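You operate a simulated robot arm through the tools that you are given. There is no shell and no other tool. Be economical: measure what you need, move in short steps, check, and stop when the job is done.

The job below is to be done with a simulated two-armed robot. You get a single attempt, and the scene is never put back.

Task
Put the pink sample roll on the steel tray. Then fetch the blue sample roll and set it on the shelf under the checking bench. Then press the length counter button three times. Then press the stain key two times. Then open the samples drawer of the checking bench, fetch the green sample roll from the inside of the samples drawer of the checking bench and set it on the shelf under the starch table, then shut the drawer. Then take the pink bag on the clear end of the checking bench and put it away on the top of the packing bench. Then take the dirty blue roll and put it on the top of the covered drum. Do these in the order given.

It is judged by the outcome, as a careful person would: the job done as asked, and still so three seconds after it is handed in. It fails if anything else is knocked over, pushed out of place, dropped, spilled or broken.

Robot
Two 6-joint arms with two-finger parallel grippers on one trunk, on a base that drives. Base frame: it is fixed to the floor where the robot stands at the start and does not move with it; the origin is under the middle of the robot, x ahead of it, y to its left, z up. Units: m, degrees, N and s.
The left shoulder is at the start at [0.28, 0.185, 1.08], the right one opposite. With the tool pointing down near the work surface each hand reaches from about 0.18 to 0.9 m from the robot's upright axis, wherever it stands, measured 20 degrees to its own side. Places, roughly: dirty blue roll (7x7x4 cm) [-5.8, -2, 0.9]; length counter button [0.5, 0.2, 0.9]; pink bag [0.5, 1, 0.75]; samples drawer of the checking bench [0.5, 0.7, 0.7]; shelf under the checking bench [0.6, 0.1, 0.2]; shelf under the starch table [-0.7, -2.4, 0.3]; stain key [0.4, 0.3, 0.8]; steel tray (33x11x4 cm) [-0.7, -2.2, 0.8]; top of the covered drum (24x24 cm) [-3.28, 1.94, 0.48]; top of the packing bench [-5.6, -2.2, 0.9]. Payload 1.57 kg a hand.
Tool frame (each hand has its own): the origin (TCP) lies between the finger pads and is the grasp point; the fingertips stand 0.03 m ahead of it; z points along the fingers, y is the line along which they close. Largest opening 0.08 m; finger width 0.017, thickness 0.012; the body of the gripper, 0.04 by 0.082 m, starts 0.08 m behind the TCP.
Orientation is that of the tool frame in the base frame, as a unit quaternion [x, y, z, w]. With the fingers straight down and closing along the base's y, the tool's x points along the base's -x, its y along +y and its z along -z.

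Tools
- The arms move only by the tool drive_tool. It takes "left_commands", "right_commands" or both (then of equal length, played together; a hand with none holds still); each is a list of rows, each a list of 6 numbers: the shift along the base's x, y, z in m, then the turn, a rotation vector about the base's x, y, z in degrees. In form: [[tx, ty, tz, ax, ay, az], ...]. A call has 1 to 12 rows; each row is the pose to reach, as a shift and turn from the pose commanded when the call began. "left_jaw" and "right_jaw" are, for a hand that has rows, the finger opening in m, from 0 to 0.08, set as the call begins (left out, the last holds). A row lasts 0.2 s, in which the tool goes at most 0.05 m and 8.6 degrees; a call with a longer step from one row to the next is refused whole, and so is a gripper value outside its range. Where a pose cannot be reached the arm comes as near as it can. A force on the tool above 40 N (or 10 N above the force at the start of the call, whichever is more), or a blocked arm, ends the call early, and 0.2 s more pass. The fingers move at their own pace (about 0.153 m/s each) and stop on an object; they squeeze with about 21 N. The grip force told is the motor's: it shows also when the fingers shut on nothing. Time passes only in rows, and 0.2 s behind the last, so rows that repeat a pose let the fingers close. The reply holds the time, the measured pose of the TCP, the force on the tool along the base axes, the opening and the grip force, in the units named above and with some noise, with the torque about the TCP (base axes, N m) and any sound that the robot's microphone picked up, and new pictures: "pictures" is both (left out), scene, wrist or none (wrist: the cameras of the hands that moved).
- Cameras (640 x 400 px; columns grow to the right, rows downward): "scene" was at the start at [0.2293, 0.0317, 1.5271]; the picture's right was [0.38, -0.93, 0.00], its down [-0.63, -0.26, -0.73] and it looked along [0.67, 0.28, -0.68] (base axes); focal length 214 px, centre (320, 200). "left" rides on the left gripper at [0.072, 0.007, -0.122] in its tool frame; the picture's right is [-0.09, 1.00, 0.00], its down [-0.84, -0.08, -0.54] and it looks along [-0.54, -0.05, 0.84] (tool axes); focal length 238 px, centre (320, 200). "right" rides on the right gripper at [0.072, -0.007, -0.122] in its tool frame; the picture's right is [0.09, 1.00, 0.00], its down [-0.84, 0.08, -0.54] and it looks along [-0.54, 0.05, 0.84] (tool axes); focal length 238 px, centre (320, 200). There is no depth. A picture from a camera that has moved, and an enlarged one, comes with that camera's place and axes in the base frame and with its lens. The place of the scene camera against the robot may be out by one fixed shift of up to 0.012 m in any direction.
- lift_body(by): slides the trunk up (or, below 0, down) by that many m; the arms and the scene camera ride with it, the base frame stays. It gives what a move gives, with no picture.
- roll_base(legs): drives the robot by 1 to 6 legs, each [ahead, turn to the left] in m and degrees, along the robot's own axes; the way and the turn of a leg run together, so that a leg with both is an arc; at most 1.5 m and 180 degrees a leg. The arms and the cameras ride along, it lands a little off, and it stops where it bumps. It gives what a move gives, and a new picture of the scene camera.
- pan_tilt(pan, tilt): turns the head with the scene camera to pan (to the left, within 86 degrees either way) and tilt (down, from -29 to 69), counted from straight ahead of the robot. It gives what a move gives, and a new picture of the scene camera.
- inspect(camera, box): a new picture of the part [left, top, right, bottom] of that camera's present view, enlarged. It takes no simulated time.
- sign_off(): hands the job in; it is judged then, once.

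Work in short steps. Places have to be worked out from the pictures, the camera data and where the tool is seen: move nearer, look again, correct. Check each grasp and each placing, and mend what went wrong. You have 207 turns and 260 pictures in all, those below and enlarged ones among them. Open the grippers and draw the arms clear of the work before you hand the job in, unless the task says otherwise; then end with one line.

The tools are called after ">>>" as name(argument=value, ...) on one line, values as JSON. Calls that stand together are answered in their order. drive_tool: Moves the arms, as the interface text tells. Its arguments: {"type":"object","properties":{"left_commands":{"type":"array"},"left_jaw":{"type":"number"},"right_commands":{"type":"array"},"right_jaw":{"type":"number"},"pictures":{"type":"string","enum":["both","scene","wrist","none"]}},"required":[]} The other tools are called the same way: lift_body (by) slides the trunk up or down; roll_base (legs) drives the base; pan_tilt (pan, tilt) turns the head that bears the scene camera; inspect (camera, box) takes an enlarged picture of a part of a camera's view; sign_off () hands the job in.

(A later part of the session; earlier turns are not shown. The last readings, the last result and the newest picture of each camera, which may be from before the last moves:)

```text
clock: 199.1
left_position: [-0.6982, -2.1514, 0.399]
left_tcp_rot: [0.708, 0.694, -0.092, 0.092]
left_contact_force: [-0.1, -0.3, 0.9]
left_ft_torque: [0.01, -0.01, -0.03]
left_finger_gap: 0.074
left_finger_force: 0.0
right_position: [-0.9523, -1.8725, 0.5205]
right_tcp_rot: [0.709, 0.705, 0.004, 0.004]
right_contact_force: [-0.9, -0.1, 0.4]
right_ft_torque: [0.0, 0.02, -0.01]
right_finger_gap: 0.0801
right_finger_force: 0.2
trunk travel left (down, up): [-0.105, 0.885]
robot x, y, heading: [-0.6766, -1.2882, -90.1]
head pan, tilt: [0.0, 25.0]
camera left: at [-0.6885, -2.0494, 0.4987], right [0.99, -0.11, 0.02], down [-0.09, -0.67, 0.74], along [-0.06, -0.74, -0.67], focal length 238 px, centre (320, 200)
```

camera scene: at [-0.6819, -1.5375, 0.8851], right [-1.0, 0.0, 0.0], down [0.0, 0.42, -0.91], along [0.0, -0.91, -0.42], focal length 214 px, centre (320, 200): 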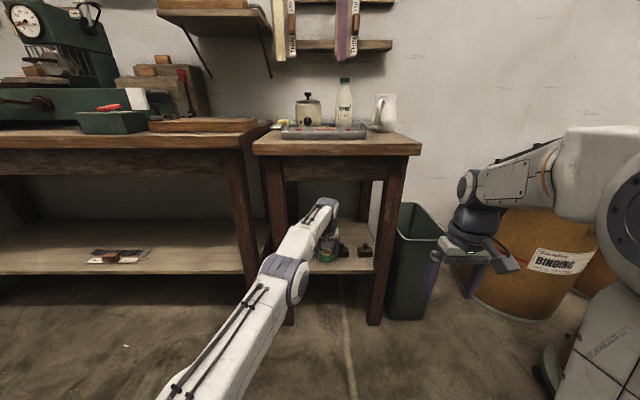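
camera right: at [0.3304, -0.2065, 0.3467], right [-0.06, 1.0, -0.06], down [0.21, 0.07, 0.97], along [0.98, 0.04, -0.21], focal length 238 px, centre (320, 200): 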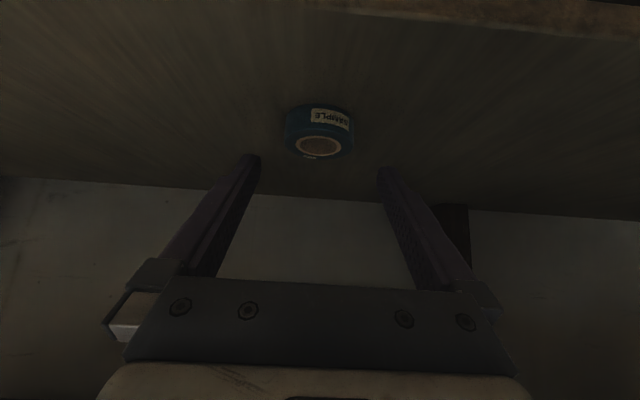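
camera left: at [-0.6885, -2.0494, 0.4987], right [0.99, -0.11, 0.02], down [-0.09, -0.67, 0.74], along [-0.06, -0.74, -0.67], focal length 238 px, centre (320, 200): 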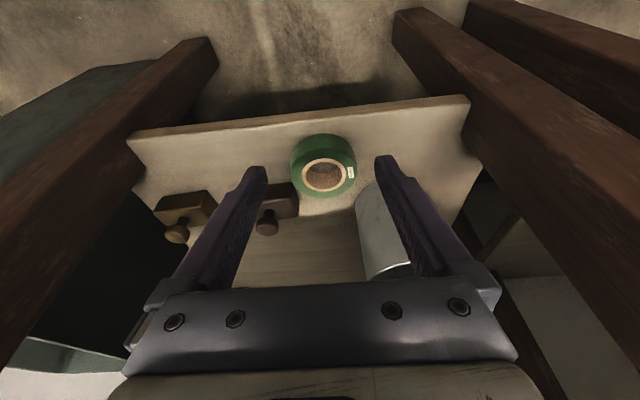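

The green roll lies flat on the starch shelf with the neighbours untouched. I back out, then raise the trunk and pull the left hand in.

>>> roll_base(legs=[[-0.45, 0]])

>>> lift_body(by=0.3)

>>> drive_tool(left_commands=[[0.03, 0.04, 0, 0, 0, 0], [0.06, 0.08, 0, 0, 0, 0], [0.09, 0.12, 0, 0, 0, 0], [0.12, 0.16, 0, 0, 0, 0], [0.15, 0.2, 0, 0, 0, 0], [0.18, 0.24, 0, 0, 0, 0], [0.2, 0.28, 0, 0, 0, 0]], left_jaw=0, pictures="none")

>>> roll_base(legs=[[-1.3, 0], [0, 90]])

```text
clock: 201.8
left_position: [-0.6977, -1.6976, 0.4]
left_tcp_rot: [0.709, 0.693, -0.093, 0.091]
left_contact_force: [-0.4, 0.3, 0.1]
left_ft_torque: [-0.04, -0.01, -0.02]
left_finger_gap: 0.0738
left_finger_force: 0.1
right_position: [-0.9514, -1.4177, 0.5206]
right_tcp_rot: [0.71, 0.704, 0.004, 0.004]
right_contact_force: [-0.2, -0.4, 0.6]
right_ft_torque: [0.02, -0.02, 0.0]
right_finger_gap: 0.0802
right_finger_force: 0.2
trunk travel left (down, up): [-0.105, 0.885]
robot x, y, heading: [-0.6729, -0.8312, -90.6]
head pan, tilt: [0.0, 25.0]
camera scene: at [-0.6801, -1.0832, 0.8851], right [-1.0, 0.01, 0.0], down [0.0, 0.42, -0.91], along [-0.01, -0.91, -0.42], focal length 214 px, centre (320, 200)
```

scene: 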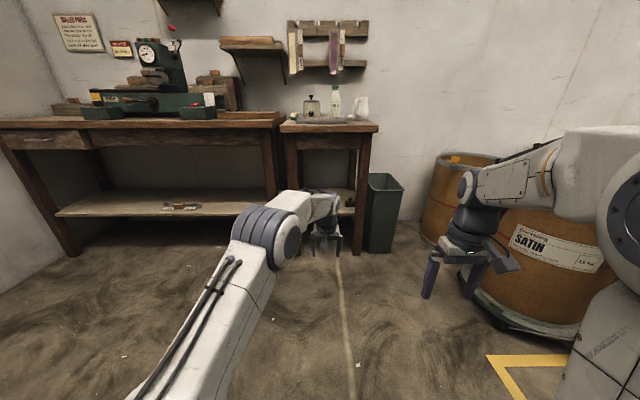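

```text
clock: 204.8
left_position: [-0.6979, -1.6961, 0.7001]
left_tcp_rot: [0.709, 0.693, -0.093, 0.091]
left_contact_force: [0.3, -0.7, 0.2]
left_ft_torque: [-0.02, 0.01, -0.03]
left_finger_gap: 0.0743
left_finger_force: 0.1
right_position: [-0.951, -1.419, 0.8201]
right_tcp_rot: [0.71, 0.704, 0.004, 0.005]
right_contact_force: [0.0, -0.4, 0.9]
right_ft_torque: [0.0, 0.0, 0.01]
right_finger_gap: 0.0799
right_finger_force: 0.0
trunk travel left (down, up): [-0.405, 0.585]
robot x, y, heading: [-0.6695, -0.8292, -90.3]
head pan, tilt: [0.0, 25.0]
```

```text
clock: 206.4
left_position: [-0.4997, -1.4151, 0.7001]
left_tcp_rot: [0.709, 0.693, -0.093, 0.091]
left_contact_force: [-0.6, -0.9, 0.3]
left_ft_torque: [0.01, -0.04, 0.0]
left_finger_gap: 0.0003
left_finger_force: 20.9
right_position: [-0.9517, -1.4179, 0.8216]
right_tcp_rot: [0.71, 0.704, 0.004, 0.005]
right_contact_force: [-0.2, 0.0, -0.1]
right_ft_torque: [0.02, 0.01, -0.03]
right_finger_gap: 0.0799
right_finger_force: 0.1
trunk travel left (down, up): [-0.405, 0.585]
robot x, y, heading: [-0.6716, -0.8293, -90.1]
head pan, tilt: [0.0, 25.0]
```

```text
clock: 216.7
left_position: [-0.0721, 0.6309, 0.7004]
left_tcp_rot: [0.002, 0.991, 0.0, 0.13]
left_contact_force: [0.9, 0.8, -0.2]
left_ft_torque: [-0.04, -0.02, 0.0]
left_finger_gap: 0.0001
left_finger_force: 21.1
right_position: [-0.0598, 0.1789, 0.82]
right_tcp_rot: [-0.003, 1.0, 0.006, 0.001]
right_contact_force: [-0.1, -0.1, 1.0]
right_ft_torque: [-0.02, 0.04, -0.01]
right_finger_gap: 0.0799
right_finger_force: 0.1
trunk travel left (down, up): [-0.405, 0.585]
robot x, y, heading: [-0.6534, 0.4492, 0.6]
head pan, tilt: [0.0, 25.0]
camera scene: at [-0.4074, 0.4518, 1.1851], right [0.01, -1.0, 0.0], down [-0.42, 0.0, -0.91], along [0.91, 0.01, -0.42], focal length 214 px, centre (320, 200)
```

scene: 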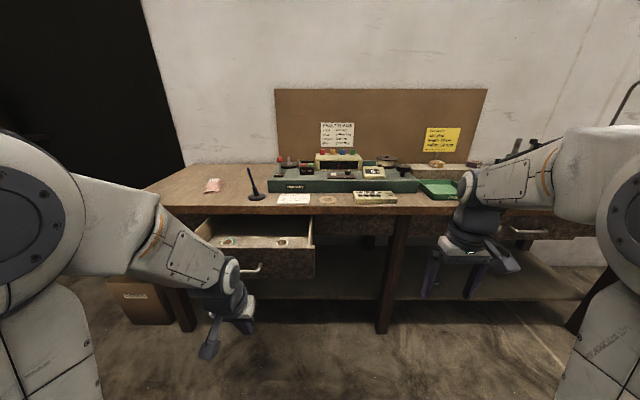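

Back in front of the open drawer. I tilt the closed left gripper to ~55° at y≈0.58, right of the handle, for pushing.

>>> drive_tool(left_commands=[[0, -0.01, 0.005, 0, -8, 0], [0, -0.02, 0.01, 0, -16, 0], [0, -0.03, 0.015, 0, -24, 0], [0, -0.04, 0.02, 0, -32, 0], [0, -0.05, 0.02, 0, -40, 0]], pictures="none")

>>> roll_base(legs=[[0.13, 0]])

>>> inspect(camera="left", box=[0, 0, 640, 400])

```text
clock: 217.9
left_position: [0.0396, 0.5613, 0.735]
left_tcp_rot: [-0.006, 0.888, 0.007, 0.46]
left_contact_force: [0.7, -2.7, 1.1]
left_ft_torque: [0.17, 0.03, 0.19]
left_finger_gap: 0.0001
left_finger_force: 20.9
left hand out of reach, approached as far as the arm can: row 1, 2, 3, 4, 5
right_position: [-0.0611, 0.1784, 0.8205]
right_tcp_rot: [-0.004, 1.0, 0.005, 0.001]
right_contact_force: [0.0, -0.1, 0.1]
right_ft_torque: [-0.01, 0.01, 0.02]
right_finger_gap: 0.08
right_finger_force: 0.1
trunk travel left (down, up): [-0.405, 0.585]
robot x, y, heading: [-0.6516, 0.4493, 0.5]
head pan, tilt: [0.0, 25.0]
```

```text
clock: 219.2
left_position: [0.1723, 0.5595, 0.7353]
left_tcp_rot: [0.002, 0.887, 0.001, 0.462]
left_contact_force: [0.3, 0.1, 0.8]
left_ft_torque: [0.0, 0.0, -0.03]
left_finger_gap: 0.0
left_finger_force: 20.8
right_position: [0.0742, 0.1798, 0.8205]
right_tcp_rot: [-0.005, 1.0, 0.006, 0.001]
right_contact_force: [0.3, -0.4, 0.1]
right_ft_torque: [0.01, 0.01, -0.01]
right_finger_gap: 0.08
right_finger_force: 0.1
trunk travel left (down, up): [-0.405, 0.585]
robot x, y, heading: [-0.5196, 0.4503, 0.7]
head pan, tilt: [0.0, 25.0]
camera scene: at [-0.2734, 0.4534, 1.1851], right [0.01, -1.0, 0.0], down [-0.42, 0.0, -0.91], along [0.91, 0.01, -0.42], focal length 214 px, centre (320, 200)
```

scene: 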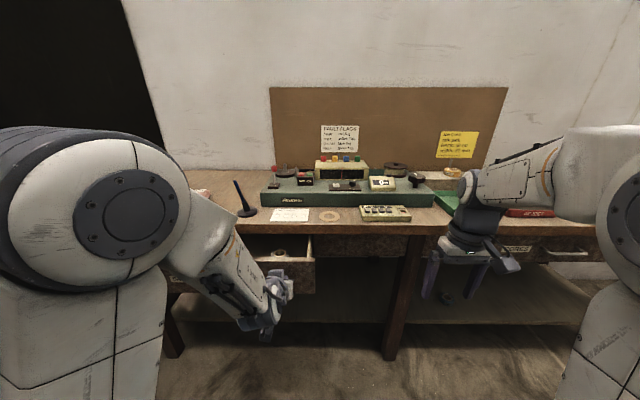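

```text
1.00 times, centred on (320, 200) of left (not enlarged: the box is as wide or as high as the picture)
camera zoom: at [0.0326, 0.5672, 0.7468], right [0.06, 1.0, 0.08], down [0.04, -0.08, 1.0], along [1.0, -0.05, -0.04], focal length 238 px, centre (320, 200)
```

zoom: 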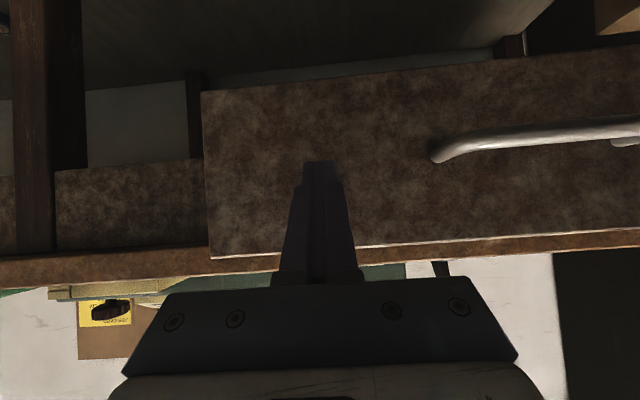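

The push already engaged: the panel is now ~x 0.2. I keep driving slowly 0.13 m.

>>> roll_base(legs=[[0.13, 0]])

>>> drive_tool(left_commands=[[0.01, 0, 0, 0, 0, 0], [0.02, 0, 0, 0, 0, 0], [0.03, 0, 0, 0, 0, 0], [0.04, 0, 0, 0, 0, 0]], pictures="wrist")

```text
clock: 220.5
left_position: [0.3038, 0.5586, 0.7374]
left_tcp_rot: [0.003, 0.887, 0.001, 0.463]
left_contact_force: [1.0, -0.8, 0.3]
left_ft_torque: [0.0, -0.04, 0.03]
left_finger_gap: 0.0001
left_finger_force: 20.8
right_position: [0.2039, 0.1792, 0.8204]
right_tcp_rot: [-0.003, 1.0, 0.006, 0.001]
right_contact_force: [0.0, -0.5, -0.3]
right_ft_torque: [0.02, 0.0, -0.02]
right_finger_gap: 0.0799
right_finger_force: 0.0
trunk travel left (down, up): [-0.405, 0.585]
robot x, y, heading: [-0.3891, 0.4533, 0.5]
head pan, tilt: [0.0, 25.0]
camera scene: at [-0.1431, 0.4539, 1.1851], right [0.01, -1.0, 0.0], down [-0.42, 0.0, -0.91], along [0.91, 0.01, -0.42], focal length 214 px, centre (320, 200)
```

scene: 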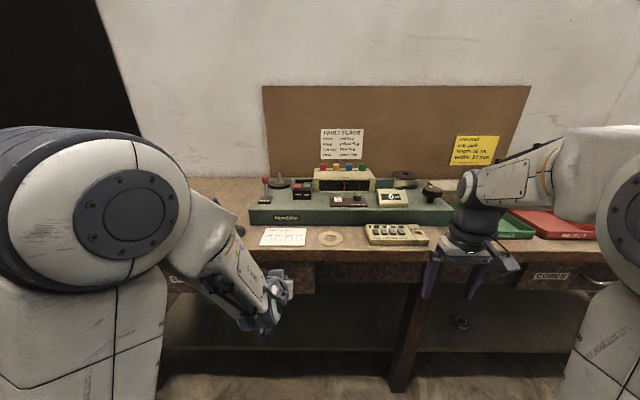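

```text
clock: 221.3
left_position: [0.325, 0.5592, 0.7332]
left_tcp_rot: [0.005, 0.89, 0.001, 0.455]
left_contact_force: [-16.1, -1.4, 6.9]
left_ft_torque: [0.0, -0.02, -0.01]
left_finger_gap: 0.0002
left_finger_force: 20.5
right_position: [0.2022, 0.1801, 0.8215]
right_tcp_rot: [-0.003, 1.0, 0.006, 0.002]
right_contact_force: [0.2, -0.3, 1.0]
right_ft_torque: [0.01, -0.04, 0.0]
right_finger_gap: 0.0801
right_finger_force: 0.1
trunk travel left (down, up): [-0.405, 0.585]
robot x, y, heading: [-0.3917, 0.4488, 0.4]
head pan, tilt: [0.0, 25.0]
stopped in row 4 (left hand): the force on the tool passed its limit at 80 N (the readings are from after the stop); the commanded pose is now the measured one
camera left: at [0.1851, 0.5675, 0.7459], right [0.06, 0.99, 0.08], down [0.05, -0.08, 1.0], along [1.0, -0.06, -0.05], focal length 238 px, centre (320, 200)
```

left: 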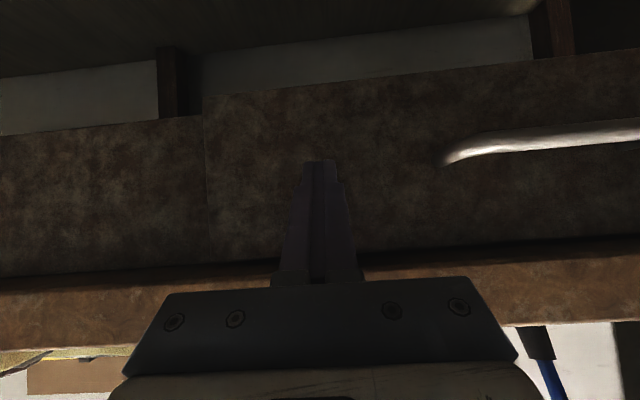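

80 N stop with the panel flush: the drawer is shut. I back off, raise the trunk and turn the left hand upright with jaws open.

>>> roll_base(legs=[[-0.3, 0]])

>>> lift_body(by=0.4)

>>> drive_tool(left_commands=[[0, 0.01, 0.01, 0, 8, 0], [0, 0.02, 0.02, 0, 16, 0], [0, 0.03, 0.03, 0, 24, 0], [0, 0.04, 0.03, 0, 32, 0], [0, 0.05, 0.03, 0, 40, 0], [0, 0.06, 0.03, 0, 48, 0], [0, 0.06, 0.03, 0, 54, 0]], left_jaw=0.08, pictures="none")

>>> roll_base(legs=[[0, 35], [0.5, 0], [0, -35]])

>>> pan_tilt(pan=15, tilt=42)

```text
clock: 223.4
left_position: [0.029, 0.5534, 0.7326]
left_tcp_rot: [0.007, 0.89, -0.001, 0.457]
left_contact_force: [0.6, 0.3, 0.2]
left_ft_torque: [0.0, 0.02, 0.01]
left_finger_gap: 0.0002
left_finger_force: 20.6
right_position: [-0.0963, 0.1749, 0.821]
right_tcp_rot: [-0.001, 1.0, 0.006, 0.001]
right_contact_force: [0.6, -0.4, 0.0]
right_ft_torque: [-0.04, 0.0, 0.04]
right_finger_gap: 0.0799
right_finger_force: 0.2
trunk travel left (down, up): [-0.405, 0.585]
robot x, y, heading: [-0.6854, 0.4527, 0.2]
head pan, tilt: [0.0, 25.0]
camera scene: at [-0.4423, 0.4511, 1.1851], right [0.0, -1.0, 0.0], down [-0.42, 0.0, -0.91], along [0.91, 0.0, -0.42], focal length 214 px, centre (320, 200)
```

scene: 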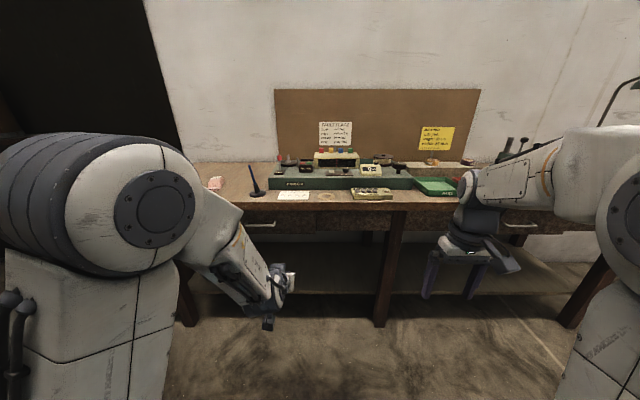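

```text
clock: 227.2
left_position: [0.0284, 0.5533, 1.1317]
left_tcp_rot: [0.008, 0.89, -0.001, 0.456]
left_contact_force: [0.0, -0.2, -0.4]
left_ft_torque: [-0.01, -0.03, -0.04]
left_finger_gap: 0.0001
left_finger_force: 21.2
right_position: [-0.0969, 0.1755, 1.2211]
right_tcp_rot: [-0.001, 1.0, 0.006, 0.001]
right_contact_force: [-0.3, 0.2, 1.1]
right_ft_torque: [-0.01, 0.0, 0.01]
right_finger_gap: 0.08
right_finger_force: 0.1
trunk travel left (down, up): [-0.805, 0.185]
robot x, y, heading: [-0.6846, 0.4517, 0.3]
head pan, tilt: [0.0, 25.0]
```

```text
clock: 228.8
left_position: [0.0293, 0.6145, 1.1637]
left_tcp_rot: [0.006, 1.0, -0.004, 0.002]
left_contact_force: [-0.5, -0.5, -0.8]
left_ft_torque: [0.01, 0.02, 0.02]
left_finger_gap: 0.0802
left_finger_force: 0.1
left hand out of reach, approached as far as the arm can: row 2, 3
right_position: [-0.097, 0.1751, 1.2207]
right_tcp_rot: [-0.002, 1.0, 0.006, 0.001]
right_contact_force: [0.4, 0.0, -0.3]
right_ft_torque: [-0.02, 0.04, -0.04]
right_finger_gap: 0.0799
right_finger_force: 0.0
trunk travel left (down, up): [-0.805, 0.185]
robot x, y, heading: [-0.6856, 0.4504, 0.2]
head pan, tilt: [0.0, 25.0]
```

```text
clock: 235.1
left_position: [0.4422, 0.8766, 1.1642]
left_tcp_rot: [0.018, 1.0, -0.003, 0.003]
left_contact_force: [0.5, 0.1, 0.2]
left_ft_torque: [-0.01, -0.03, 0.01]
left_finger_gap: 0.0801
left_finger_force: 0.0
right_position: [0.3062, 0.4428, 1.221]
right_tcp_rot: [0.011, 1.0, 0.006, 0.001]
right_contact_force: [-0.8, 1.2, 0.4]
right_ft_torque: [0.02, -0.01, 0.0]
right_finger_gap: 0.0802
right_finger_force: 0.0
trunk travel left (down, up): [-0.805, 0.185]
robot x, y, heading: [-0.2761, 0.7293, -1.3]
head pan, tilt: [0.0, 25.0]
camera scene: at [-0.0337, 0.7264, 1.5851], right [-0.02, -1.0, 0.0], down [-0.42, 0.01, -0.91], along [0.91, -0.02, -0.42], focal length 214 px, centre (320, 200)
```

scene: 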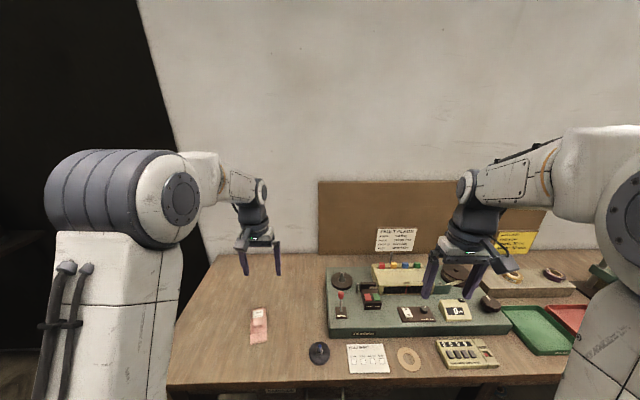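

```text
clock: 235.9
left_position: [0.4413, 0.8771, 1.1633]
left_tcp_rot: [0.018, 1.0, -0.003, 0.003]
left_contact_force: [-0.3, -0.1, 0.6]
left_ft_torque: [0.02, 0.01, 0.0]
left_finger_gap: 0.0798
left_finger_force: 0.1
right_position: [0.3044, 0.4421, 1.2208]
right_tcp_rot: [0.011, 1.0, 0.006, 0.001]
right_contact_force: [-0.3, -0.4, 0.4]
right_ft_torque: [0.04, 0.0, -0.01]
right_finger_gap: 0.0797
right_finger_force: 0.0
trunk travel left (down, up): [-0.805, 0.185]
robot x, y, heading: [-0.2764, 0.7318, -1.4]
head pan, tilt: [15.0, 42.0]
camera scene: at [-0.0445, 0.7481, 1.5589], right [0.24, -0.97, 0.0], down [-0.65, -0.16, -0.74], along [0.72, 0.18, -0.67], focal length 214 px, centre (320, 200)
```

scene: 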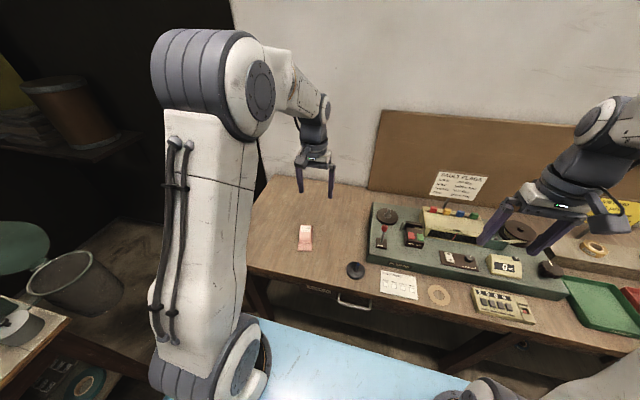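

Drawer shut. The pink bag is near (0.51, 0.955); I bring the left hand above it and look.

>>> drive_tool(left_commands=[[0.02, 0.02, -0.03, 0, 0, 0], [0.035, 0.04, -0.065, 0, 0, 0], [0.05, 0.06, -0.1, 0, 0, 0], [0.065, 0.075, -0.135, 0, 0, 0], [0.065, 0.078, -0.17, 0, 0, 0]], pictures="wrist")

>>> inspect(camera="scene", box=[260, 170, 380, 260])

```text
clock: 237.1
left_position: [0.5071, 0.9542, 0.9908]
left_tcp_rot: [0.018, 1.0, -0.004, 0.003]
left_contact_force: [-1.2, 1.1, -0.1]
left_ft_torque: [-0.02, 0.0, 0.03]
left_finger_gap: 0.0799
left_finger_force: 0.0
right_position: [0.3045, 0.4427, 1.2215]
right_tcp_rot: [0.011, 1.0, 0.006, 0.001]
right_contact_force: [0.2, -0.7, 0.0]
right_ft_torque: [-0.04, 0.01, -0.03]
right_finger_gap: 0.0802
right_finger_force: 0.1
trunk travel left (down, up): [-0.805, 0.185]
robot x, y, heading: [-0.2815, 0.7345, -1.4]
head pan, tilt: [15.0, 42.0]
camera left: at [0.4358, 0.9655, 1.112], right [0.13, 0.99, -0.01], down [0.83, -0.1, 0.55], along [0.54, -0.08, -0.84], focal length 238 px, centre (320, 200)
```

left: 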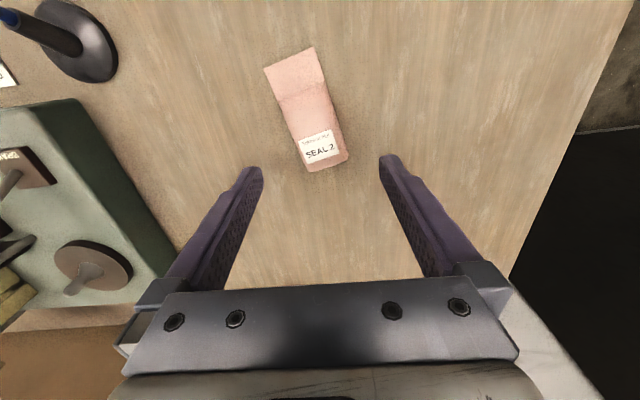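

```text
4.44 times, centred on (320, 215) of scene
camera zoom: at [-0.0445, 0.7482, 1.5588], right [0.24, -0.97, 0.0], down [-0.65, -0.16, -0.74], along [0.72, 0.18, -0.67], focal length 953 px, centre (320, 133)
```

zoom: 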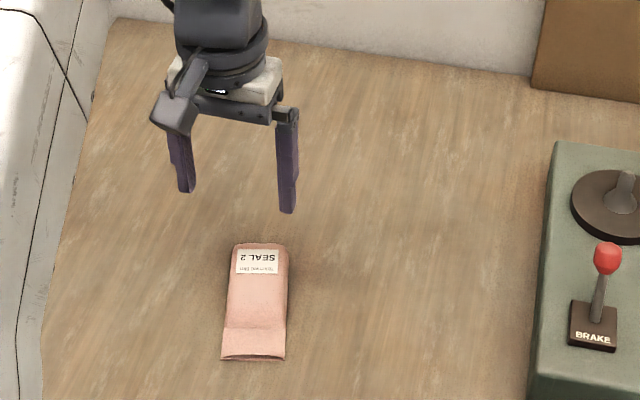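

The bag lies with its axis ~15° off x, body centre near (0.51, 0.946). I yaw the gripper 17° and descend to z≈0.89.

>>> drive_tool(left_commands=[[0.001, -0.003, -0.03, 0, 0, 6], [0.002, -0.006, -0.06, 0, 0, 12], [0.003, -0.008, -0.09, 0, 0, 17], [0.003, -0.008, -0.1, 0, 0, 17]], pictures="wrist")

```text
clock: 238.1
left_position: [0.5098, 0.9466, 0.8935]
left_tcp_rot: [-0.13, 0.992, -0.003, 0.003]
left_contact_force: [-0.7, -0.7, -1.0]
left_ft_torque: [0.01, 0.03, -0.03]
left_finger_gap: 0.0802
left_finger_force: 0.1
right_position: [0.3037, 0.4427, 1.2214]
right_tcp_rot: [0.011, 1.0, 0.006, 0.001]
right_contact_force: [-0.4, 0.2, -0.1]
right_ft_torque: [-0.04, -0.01, -0.02]
right_finger_gap: 0.0798
right_finger_force: 0.1
trunk travel left (down, up): [-0.805, 0.185]
robot x, y, heading: [-0.2835, 0.7298, -1.2]
head pan, tilt: [15.0, 42.0]
camera left: at [0.438, 0.9359, 1.0142], right [-0.17, 0.99, -0.01], down [0.82, 0.14, 0.55], along [0.54, 0.09, -0.84], focal length 238 px, centre (320, 200)
```

left: 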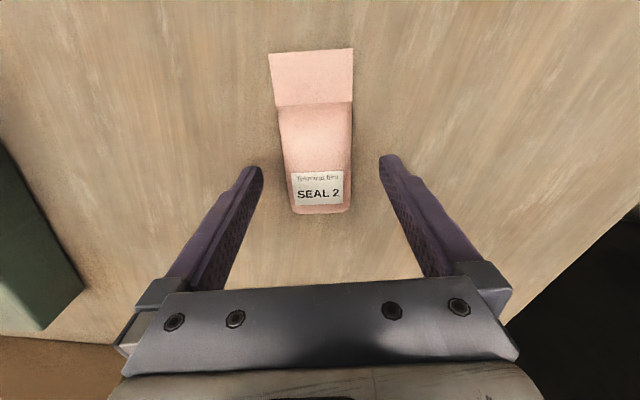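

Well aligned. I go 1 cm forward and down to z≈0.853.

>>> drive_tool(left_commands=[[0.005, 0.001, -0.02, 0, 0, 0], [0.01, 0.001, -0.04, 0, 0, 0]], pictures="wrist")

>>> inspect(camera="scene", box=[260, 190, 360, 265])

```text
clock: 238.7
left_position: [0.5195, 0.9483, 0.8533]
left_tcp_rot: [-0.129, 0.992, -0.003, 0.003]
left_contact_force: [-0.1, -0.1, -0.5]
left_ft_torque: [-0.02, -0.01, 0.01]
left_finger_gap: 0.0798
left_finger_force: 0.1
right_position: [0.3043, 0.4442, 1.2213]
right_tcp_rot: [0.012, 1.0, 0.007, 0.001]
right_contact_force: [0.6, 0.3, -0.5]
right_ft_torque: [0.01, 0.01, 0.02]
right_finger_gap: 0.0802
right_finger_force: 0.0
trunk travel left (down, up): [-0.805, 0.185]
robot x, y, heading: [-0.2765, 0.7325, -1.2]
head pan, tilt: [15.0, 42.0]
camera left: at [0.448, 0.9367, 0.974], right [-0.17, 0.99, -0.01], down [0.82, 0.14, 0.55], along [0.54, 0.09, -0.84], focal length 238 px, centre (320, 200)
```

left: 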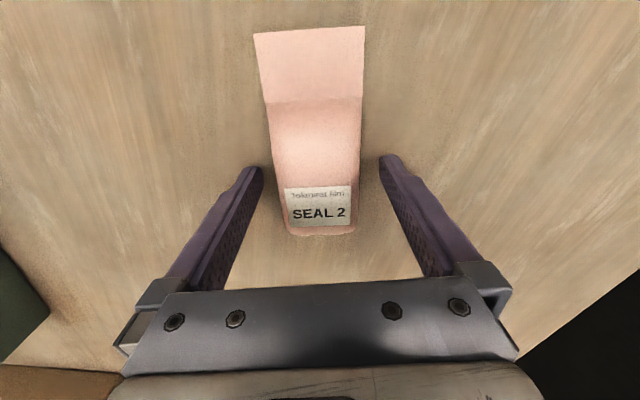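

```text
5.33 times, centred on (310, 228) of scene
camera zoom: at [-0.0445, 0.7481, 1.5589], right [0.24, -0.97, 0.0], down [-0.65, -0.16, -0.74], along [0.72, 0.18, -0.67], focal length 1144 px, centre (373, 53)
```

zoom: 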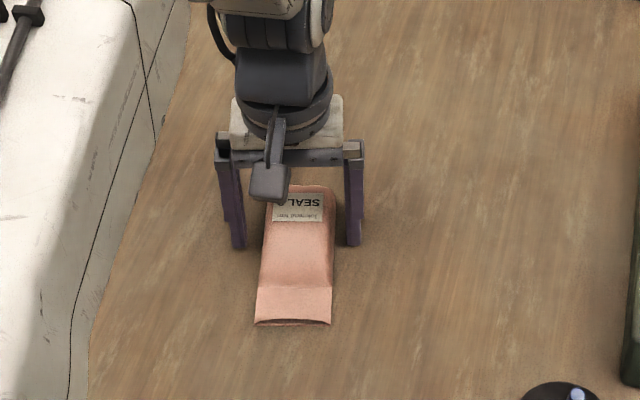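

Fingers straddle the bag body. I lower 18 mm more in small rows, watching force, then close.

>>> drive_tool(left_commands=[[0, 0, -0.006, 0, 0, 0], [0, 0, -0.01, 0, 0, 0], [0, 0, -0.014, 0, 0, 0], [0, 0, -0.018, 0, 0, 0]], pictures="none")

>>> drive_tool(left_commands=[[0, 0, 0, 0, 0, 0], [0, 0, 0, 0, 0, 0], [0, 0, 0, 0, 0, 0]], left_jaw=0.02, pictures="wrist")

```text
clock: 239.2
left_position: [0.5202, 0.9472, 0.8521]
left_tcp_rot: [-0.131, 0.991, -0.004, 0.004]
left_contact_force: [-9.9, -2.0, 20.1]
left_ft_torque: [0.72, 0.65, 0.44]
left_finger_gap: 0.0799
left_finger_force: 0.1
right_position: [0.3039, 0.4435, 1.22]
right_tcp_rot: [0.012, 1.0, 0.006, 0.001]
right_contact_force: [-1.0, 0.0, 0.7]
right_ft_torque: [0.01, -0.01, 0.03]
right_finger_gap: 0.0799
right_finger_force: 0.0
trunk travel left (down, up): [-0.805, 0.185]
robot x, y, heading: [-0.2779, 0.7314, -1.5]
head pan, tilt: [15.0, 42.0]
stopped in row 2 (left hand): the force on the tool passed its limit at 46 N (the readings are from after the stop); the commanded pose is now the measured one
```

```text
clock: 240.0
left_position: [0.5222, 0.949, 0.8496]
left_tcp_rot: [-0.129, 0.992, -0.003, 0.006]
left_contact_force: [-6.0, -0.8, 10.3]
left_ft_torque: [0.37, 0.35, 0.16]
left_finger_gap: 0.0575
left_finger_force: 20.4
right_position: [0.3044, 0.4425, 1.2212]
right_tcp_rot: [0.011, 1.0, 0.005, 0.001]
right_contact_force: [-0.3, -0.5, -0.3]
right_ft_torque: [-0.02, 0.0, 0.01]
right_finger_gap: 0.0801
right_finger_force: 0.1
trunk travel left (down, up): [-0.805, 0.185]
robot x, y, heading: [-0.2807, 0.7362, -1.1]
head pan, tilt: [15.0, 42.0]
stopped in row 3 (left hand): the force on the tool passed its limit at 42 N (the readings are from after the stop); the commanded pose is now the measured one
camera left: at [0.4499, 0.9383, 0.9715], right [-0.17, 0.99, -0.01], down [0.82, 0.14, 0.55], along [0.54, 0.09, -0.83], focal length 238 px, centre (320, 200)
```

left: 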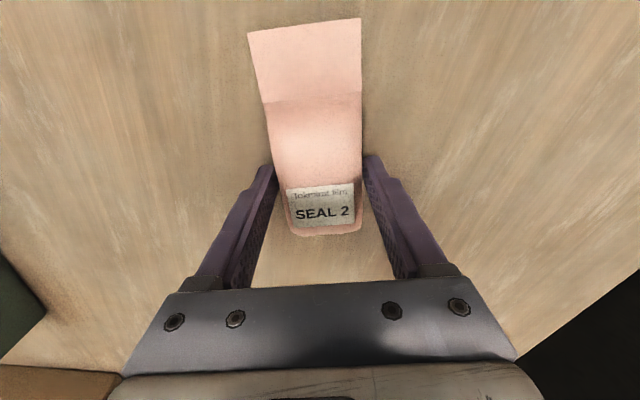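

The bench top is at z≈0.82; the bag is gripped (0.0575 m). I lift it.

>>> drive_tool(left_commands=[[0, 0, 0.01, 0, 0, 0], [0, 0, 0.03, 0, 0, 0], [0, 0, 0.07, 0, 0, 0], [0, 0, 0.11, 0, 0, 0], [-0.02, 0, 0.15, 0, 0, 0], [-0.05, 0, 0.19, 0, 0, 0], [-0.08, 0, 0.22, 0, 0, 0]], pictures="wrist")

```text
clock: 241.6
left_position: [0.4427, 0.9479, 1.0688]
left_tcp_rot: [-0.129, 0.992, -0.003, 0.006]
left_contact_force: [0.4, -0.3, -0.8]
left_ft_torque: [-0.01, 0.02, -0.01]
left_finger_gap: 0.0575
left_finger_force: 21.1
right_position: [0.3051, 0.4418, 1.2203]
right_tcp_rot: [0.011, 1.0, 0.006, 0.001]
right_contact_force: [-0.3, 0.0, 0.1]
right_ft_torque: [0.0, -0.01, 0.0]
right_finger_gap: 0.0804
right_finger_force: 0.0
trunk travel left (down, up): [-0.805, 0.185]
robot x, y, heading: [-0.2777, 0.7319, -1.5]
head pan, tilt: [15.0, 42.0]
camera left: at [0.3709, 0.9373, 1.1899], right [-0.17, 0.99, -0.01], down [0.82, 0.14, 0.55], along [0.54, 0.09, -0.83], focal length 238 px, centre (320, 200)
```

left: 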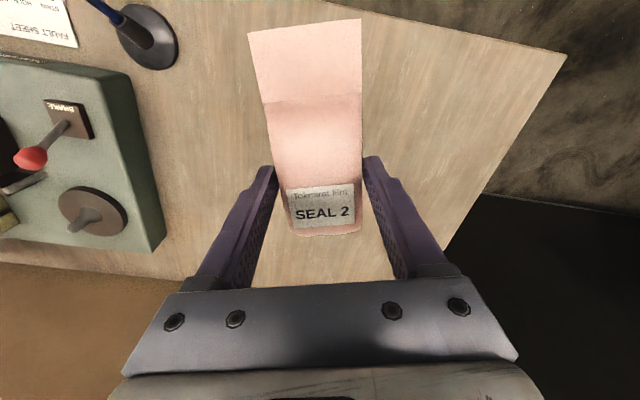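

Bag is held. I back off and turn round toward the packing bench to view the way.

>>> roll_base(legs=[[-0.5, 0], [0, -150]])

>>> pan_tilt(pan=0, tilt=18)

```text
clock: 250.8
left_position: [-1.3239, 0.2182, 1.0691]
left_tcp_rot: [0.932, 0.362, -0.006, -0.001]
left_contact_force: [-0.8, 0.2, -0.8]
left_ft_torque: [0.04, 0.01, 0.0]
left_finger_gap: 0.0569
left_finger_force: 20.6
right_position: [-1.4353, 0.729, 1.2205]
right_tcp_rot: [0.974, 0.228, 0.001, 0.006]
right_contact_force: [1.1, 0.3, 0.2]
right_ft_torque: [0.01, -0.01, -0.02]
right_finger_gap: 0.0801
right_finger_force: 0.2
trunk travel left (down, up): [-0.805, 0.185]
robot x, y, heading: [-0.7853, 0.7438, -153.5]
head pan, tilt: [15.0, 42.0]
camera scene: at [-0.9989, 0.6182, 1.5588], right [-0.66, 0.75, 0.0], down [0.5, 0.44, -0.74], along [-0.56, -0.49, -0.67], focal length 214 px, centre (320, 200)
```

scene: 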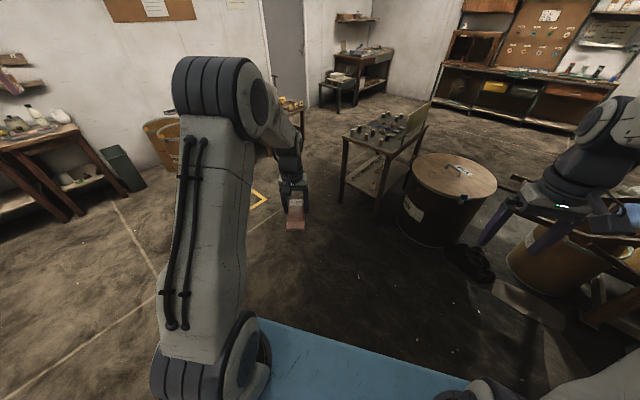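

```text
clock: 251.7
left_position: [-1.3247, 0.2173, 1.0681]
left_tcp_rot: [0.932, 0.362, -0.006, -0.001]
left_contact_force: [0.4, -0.1, -0.1]
left_ft_torque: [-0.03, 0.02, -0.03]
left_finger_gap: 0.0571
left_finger_force: 21.4
right_position: [-1.4359, 0.7296, 1.2215]
right_tcp_rot: [0.974, 0.229, 0.001, 0.005]
right_contact_force: [-0.1, 1.0, -0.3]
right_ft_torque: [0.0, 0.0, 0.03]
right_finger_gap: 0.08
right_finger_force: 0.1
trunk travel left (down, up): [-0.805, 0.185]
robot x, y, heading: [-0.7864, 0.7452, -153.6]
head pan, tilt: [0.0, 18.0]
camera scene: at [-1.0198, 0.632, 1.5964], right [-0.45, 0.9, 0.0], down [0.28, 0.14, -0.95], along [-0.85, -0.42, -0.31], focal length 214 px, centre (320, 200)
```

scene: 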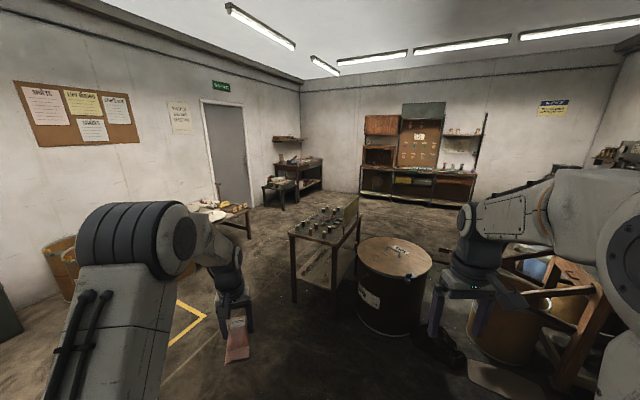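

The packing bench is the dark desk in the far corner. I drive around the middle peg-table on its near side: first toward (-2.0, -0.95).

>>> roll_base(legs=[[0, 28], [1.5, 0], [0.55, 0], [0, -50]])

```text
clock: 265.7
left_position: [-2.655, -1.2568, 1.0672]
left_tcp_rot: [0.983, 0.182, -0.006, -0.002]
left_contact_force: [-0.1, 0.7, -1.0]
left_ft_torque: [0.03, 0.01, 0.0]
left_finger_gap: 0.057
left_finger_force: 20.7
right_position: [-2.5712, -0.7399, 1.2204]
right_tcp_rot: [0.999, 0.042, -0.001, 0.006]
right_contact_force: [0.0, 0.0, 0.0]
right_ft_torque: [-0.03, -0.04, 0.01]
right_finger_gap: 0.0799
right_finger_force: 0.0
trunk travel left (down, up): [-0.805, 0.185]
robot x, y, heading: [-1.962, -0.9625, -175.3]
head pan, tilt: [0.0, 18.0]
camera scene: at [-2.2205, -0.9861, 1.5964], right [-0.08, 1.0, 0.0], down [0.31, 0.03, -0.95], along [-0.95, -0.08, -0.31], focal length 214 px, centre (320, 200)
```

scene: 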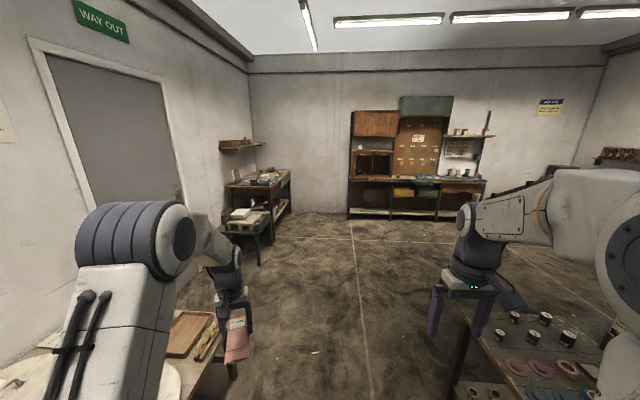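

The corridor is clear; I enlarge the far corner.

>>> inspect(camera="scene", box=[200, 130, 320, 270])

```text
2.86 times, centred on (260, 200) of scene
camera zoom: at [-2.2205, -0.9861, 1.5964], right [-0.08, 1.0, 0.0], down [0.31, 0.03, -0.95], along [-0.95, -0.08, -0.31], focal length 613 px, centre (491, 200)
```

zoom: 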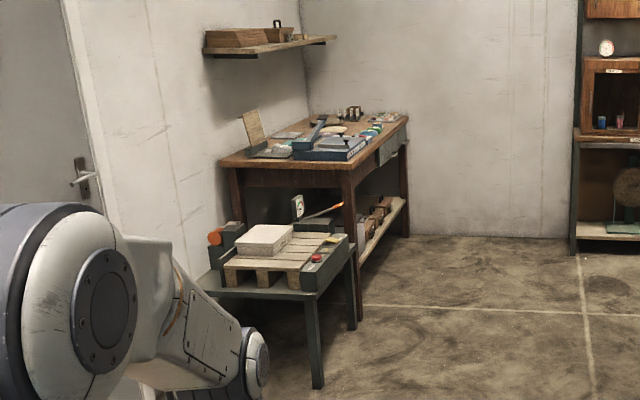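

The packing bench runs along the door wall, front edge y≈-1.83 from x≈-4.7 to -5.95. I drive 3.2 m along the corridor.

>>> roll_base(legs=[[0, -5], [1.5, 0], [1.5, 0], [0.2, 0]])

```text
clock: 281.9
left_position: [-5.8991, -1.1695, 1.0683]
left_tcp_rot: [0.991, 0.132, -0.006, -0.003]
left_contact_force: [0.0, 0.2, 0.3]
left_ft_torque: [0.01, -0.02, 0.0]
left_finger_gap: 0.0571
left_finger_force: 20.8
right_position: [-5.7637, -0.6621, 1.2211]
right_tcp_rot: [1.0, -0.009, -0.001, 0.006]
right_contact_force: [1.6, 0.5, 0.2]
right_ft_torque: [0.04, -0.03, 0.02]
right_finger_gap: 0.08
right_finger_force: 0.1
trunk travel left (down, up): [-0.805, 0.185]
robot x, y, heading: [-5.1803, -0.9516, 178.9]
head pan, tilt: [0.0, 18.0]
camera scene: at [-5.4391, -0.9441, 1.5965], right [0.02, 1.0, 0.0], down [0.31, -0.01, -0.95], along [-0.95, 0.02, -0.31], focal length 214 px, centre (320, 200)
```

scene: 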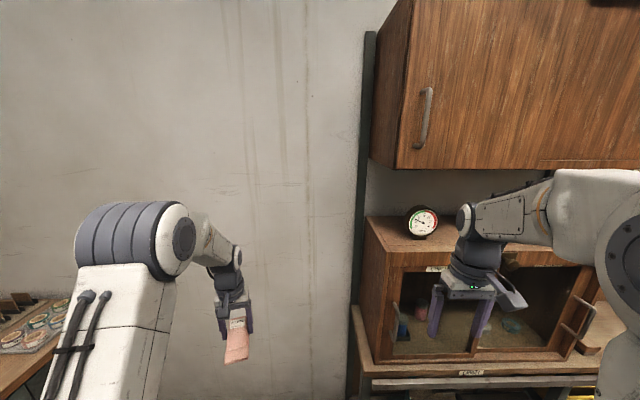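

Now I turn left to face the packing bench and look down at its top.

>>> roll_base(legs=[[0, 91]])

>>> pan_tilt(pan=0, tilt=30)

```text
clock: 286.2
left_position: [-4.9435, -1.665, 1.0694]
left_tcp_rot: [0.6, 0.8, -0.007, 0.002]
left_contact_force: [0.6, 1.1, -0.4]
left_ft_torque: [-0.01, 0.01, -0.01]
left_finger_gap: 0.0573
left_finger_force: 20.6
right_position: [-5.4543, -1.5396, 1.2208]
right_tcp_rot: [0.707, 0.708, 0.004, 0.005]
right_contact_force: [0.0, 0.7, 1.0]
right_ft_torque: [-0.01, 0.0, -0.05]
right_finger_gap: 0.08
right_finger_force: 0.2
trunk travel left (down, up): [-0.805, 0.185]
robot x, y, heading: [-5.1793, -0.9487, -89.9]
head pan, tilt: [0.0, 18.0]
camera scene: at [-5.1856, -1.2021, 1.5964], right [-1.0, 0.0, 0.0], down [0.0, 0.31, -0.95], along [0.0, -0.95, -0.31], focal length 214 px, centre (320, 200)
```

scene: 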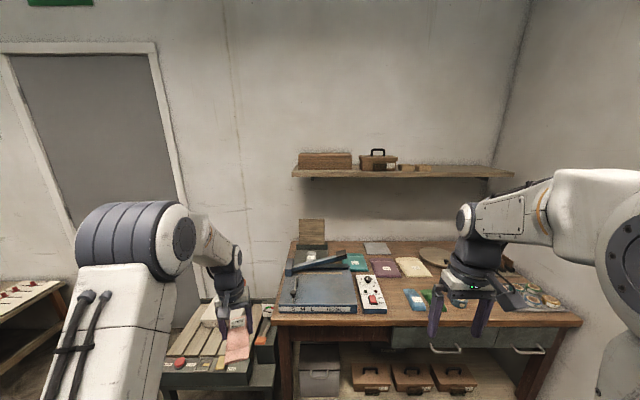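

```text
clock: 286.9
left_position: [-4.9422, -1.6643, 1.069]
left_tcp_rot: [0.6, 0.8, -0.005, 0.002]
left_contact_force: [0.0, 0.3, -0.5]
left_ft_torque: [0.01, 0.03, 0.04]
left_finger_gap: 0.0572
left_finger_force: 21.3
right_position: [-5.4538, -1.5388, 1.2206]
right_tcp_rot: [0.707, 0.708, 0.004, 0.005]
right_contact_force: [0.3, -0.3, 0.3]
right_ft_torque: [-0.01, 0.0, 0.0]
right_finger_gap: 0.0801
right_finger_force: 0.1
trunk travel left (down, up): [-0.805, 0.185]
robot x, y, heading: [-5.1794, -0.9487, -89.8]
head pan, tilt: [0.0, 30.0]
camera scene: at [-5.1855, -1.1993, 1.5772], right [-1.0, 0.0, 0.0], down [0.0, 0.5, -0.87], along [0.0, -0.87, -0.5], focal length 214 px, centre (320, 200)
```

scene: 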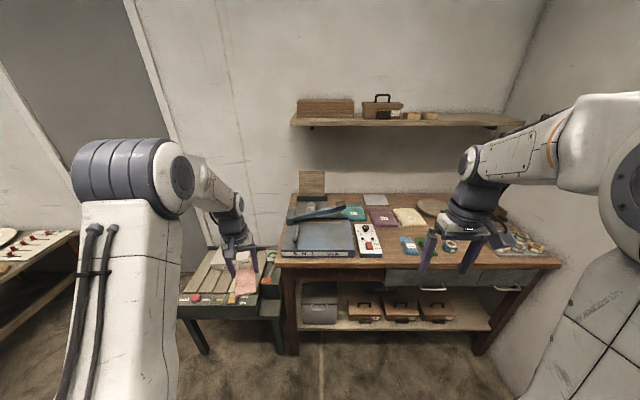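

>>> inspect(camera="scene", box=[270, 165, 570, 295])

```text
2.13 times, centred on (420, 230) of scene
camera zoom: at [-5.1855, -1.1993, 1.5772], right [-1.0, 0.0, 0.0], down [0.0, 0.5, -0.87], along [0.0, -0.87, -0.5], focal length 458 px, centre (107, 136)
```

zoom: 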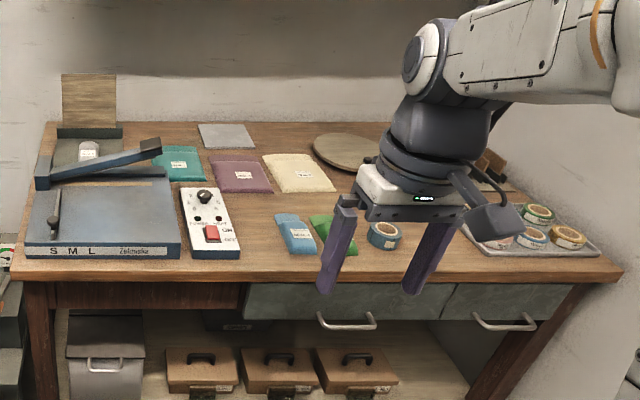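

There's free wood behind the dirty blue roll near (-5.885, -2.11). I move the right hand inward a bit, then turn right 34° and drive 0.5 m so the left hand can reach it.

>>> drive_tool(right_commands=[[0.04, 0.03, 0.02, 0, 0, 0], [0.08, 0.06, 0.04, 0, 0, 0], [0.11, 0.1, 0.06, 0, 0, 0]], pictures="none")

>>> roll_base(legs=[[0, -34], [0.51, 0]])

>>> pan_tilt(pan=0, tilt=42)

```text
refused: row 1 steps farther than a row can; nothing moved
```

```text
clock: 291.6
left_position: [-5.6764, -2.0954, 1.0692]
left_tcp_rot: [0.809, 0.588, -0.006, 0.001]
left_contact_force: [-0.2, 0.5, -0.4]
left_ft_torque: [-0.01, 0.0, 0.02]
left_finger_gap: 0.0573
left_finger_force: 20.4
right_position: [-6.0251, -1.7049, 1.221]
right_tcp_rot: [0.884, 0.468, 0.003, 0.005]
right_contact_force: [-0.1, 0.2, 0.6]
right_ft_torque: [-0.01, 0.03, -0.01]
right_finger_gap: 0.0799
right_finger_force: 0.1
trunk travel left (down, up): [-0.805, 0.185]
robot x, y, heading: [-5.466, -1.377, -124.2]
head pan, tilt: [0.0, 30.0]
camera scene: at [-5.6136, -1.5792, 1.5772], right [-0.83, 0.56, 0.0], down [0.28, 0.41, -0.87], along [-0.49, -0.72, -0.5], focal length 214 px, centre (320, 200)
```

scene: 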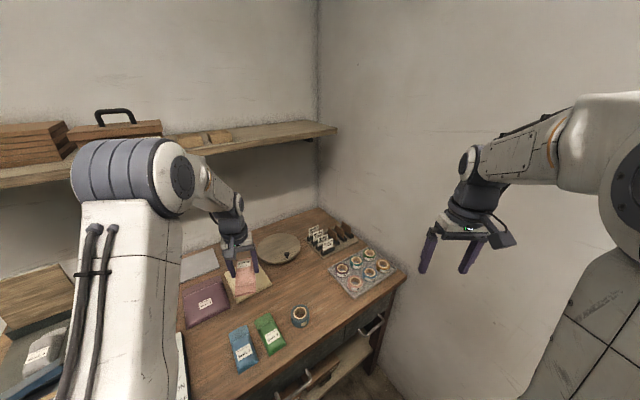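

```text
clock: 292.3
left_position: [-5.6754, -2.0961, 1.0684]
left_tcp_rot: [0.809, 0.588, -0.007, 0.0]
left_contact_force: [0.6, -0.2, -1.0]
left_ft_torque: [-0.02, 0.0, 0.04]
left_finger_gap: 0.0571
left_finger_force: 21.0
right_position: [-6.0245, -1.7057, 1.2203]
right_tcp_rot: [0.884, 0.468, 0.002, 0.006]
right_contact_force: [-0.3, 0.6, 0.3]
right_ft_torque: [0.01, 0.0, -0.03]
right_finger_gap: 0.0798
right_finger_force: 0.1
trunk travel left (down, up): [-0.805, 0.185]
robot x, y, heading: [-5.4668, -1.3716, -124.1]
head pan, tilt: [0.0, 42.0]
camera scene: at [-5.61, -1.5738, 1.5589], right [-0.83, 0.56, 0.0], down [0.38, 0.55, -0.74], along [-0.42, -0.61, -0.67], focal length 214 px, centre (320, 200)
```

scene: 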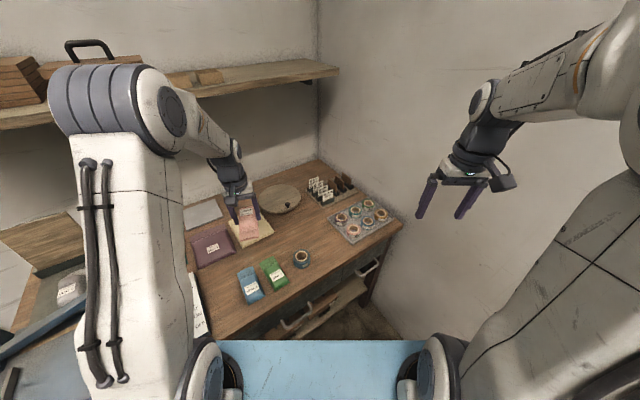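

Free spot confirmed; I move the bag to (-5.88, -2.105) with an 18° yaw and lower to z≈0.97.

>>> drive_tool(left_commands=[[-0.04, 0, 0, 0, 0, 5], [-0.08, -0.002, 0, 0, 0, 10], [-0.12, -0.004, 0, 0, 0, 14], [-0.16, -0.006, -0.01, 0, 0, 18], [-0.195, -0.008, -0.03, 0, 0, 18], [-0.204, -0.009, -0.065, 0, 0, 18], [-0.204, -0.009, -0.1, 0, 0, 18]])

```text
clock: 293.9
left_position: [-5.8827, -2.106, 0.9694]
left_tcp_rot: [0.707, 0.707, -0.007, 0.001]
left_contact_force: [-0.8, 0.0, -1.8]
left_ft_torque: [-0.01, 0.06, 0.0]
left_finger_gap: 0.0573
left_finger_force: 21.3
right_position: [-6.0269, -1.7052, 1.2212]
right_tcp_rot: [0.884, 0.468, 0.002, 0.006]
right_contact_force: [0.3, 0.1, 0.5]
right_ft_torque: [0.01, 0.03, 0.0]
right_finger_gap: 0.0801
right_finger_force: 0.0
trunk travel left (down, up): [-0.805, 0.185]
robot x, y, heading: [-5.4674, -1.3724, -124.1]
head pan, tilt: [0.0, 42.0]
camera scene: at [-5.61, -1.5737, 1.5589], right [-0.83, 0.56, 0.0], down [0.38, 0.55, -0.74], along [-0.42, -0.61, -0.67], focal length 214 px, centre (320, 200)
camera left: at [-5.8733, -2.0322, 1.0909], right [1.0, -0.09, -0.01], down [-0.07, -0.83, 0.55], along [-0.06, -0.55, -0.83], focal length 238 px, centre (320, 200)
```

scene: 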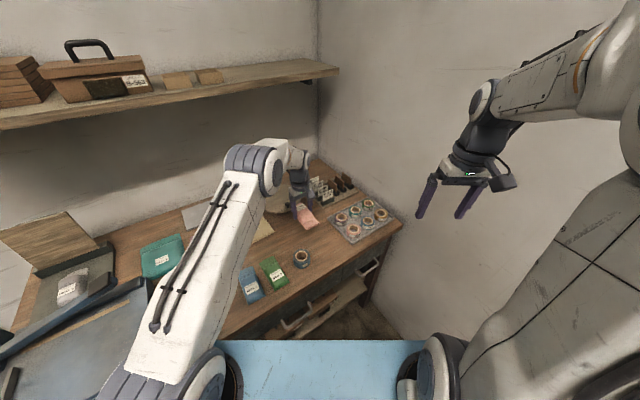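
left: 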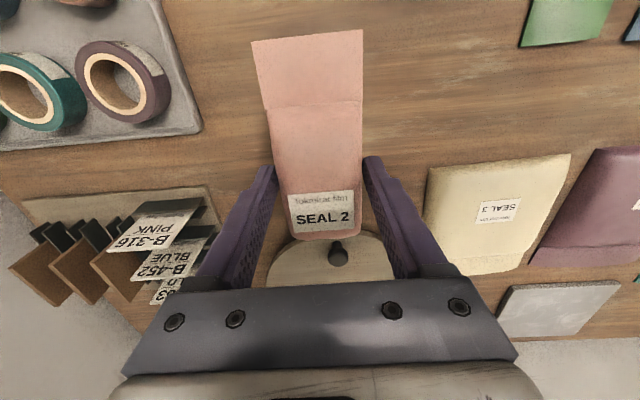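

Clear around. I shift 8 mm right/forward for margin and lower toward the surface.

>>> drive_tool(left_commands=[[0.004, 0.005, -0.02, 0, 0, 0], [0.008, 0.01, -0.035, 0, 0, 0], [0.008, 0.01, -0.045, 0, 0, 0], [0.008, 0.01, -0.05, 0, 0, 0], [0.008, 0.01, -0.054, 0, 0, 0], [0.008, 0.01, -0.058, 0, 0, 0], [0.008, 0.01, -0.062, 0, 0, 0]], pictures="none")

```text
clock: 295.5
left_position: [-5.871, -2.0959, 0.9068]
left_tcp_rot: [0.707, 0.707, -0.007, 0.001]
left_contact_force: [0.3, -0.1, -0.6]
left_ft_torque: [-0.02, 0.02, 0.01]
left_finger_gap: 0.0572
left_finger_force: 20.7
right_position: [-6.0247, -1.7038, 1.2218]
right_tcp_rot: [0.884, 0.468, 0.003, 0.006]
right_contact_force: [-0.2, -0.4, -1.0]
right_ft_torque: [-0.03, -0.02, -0.02]
right_finger_gap: 0.0799
right_finger_force: 0.2
trunk travel left (down, up): [-0.805, 0.185]
robot x, y, heading: [-5.4666, -1.3758, -124.4]
head pan, tilt: [0.0, 42.0]
```

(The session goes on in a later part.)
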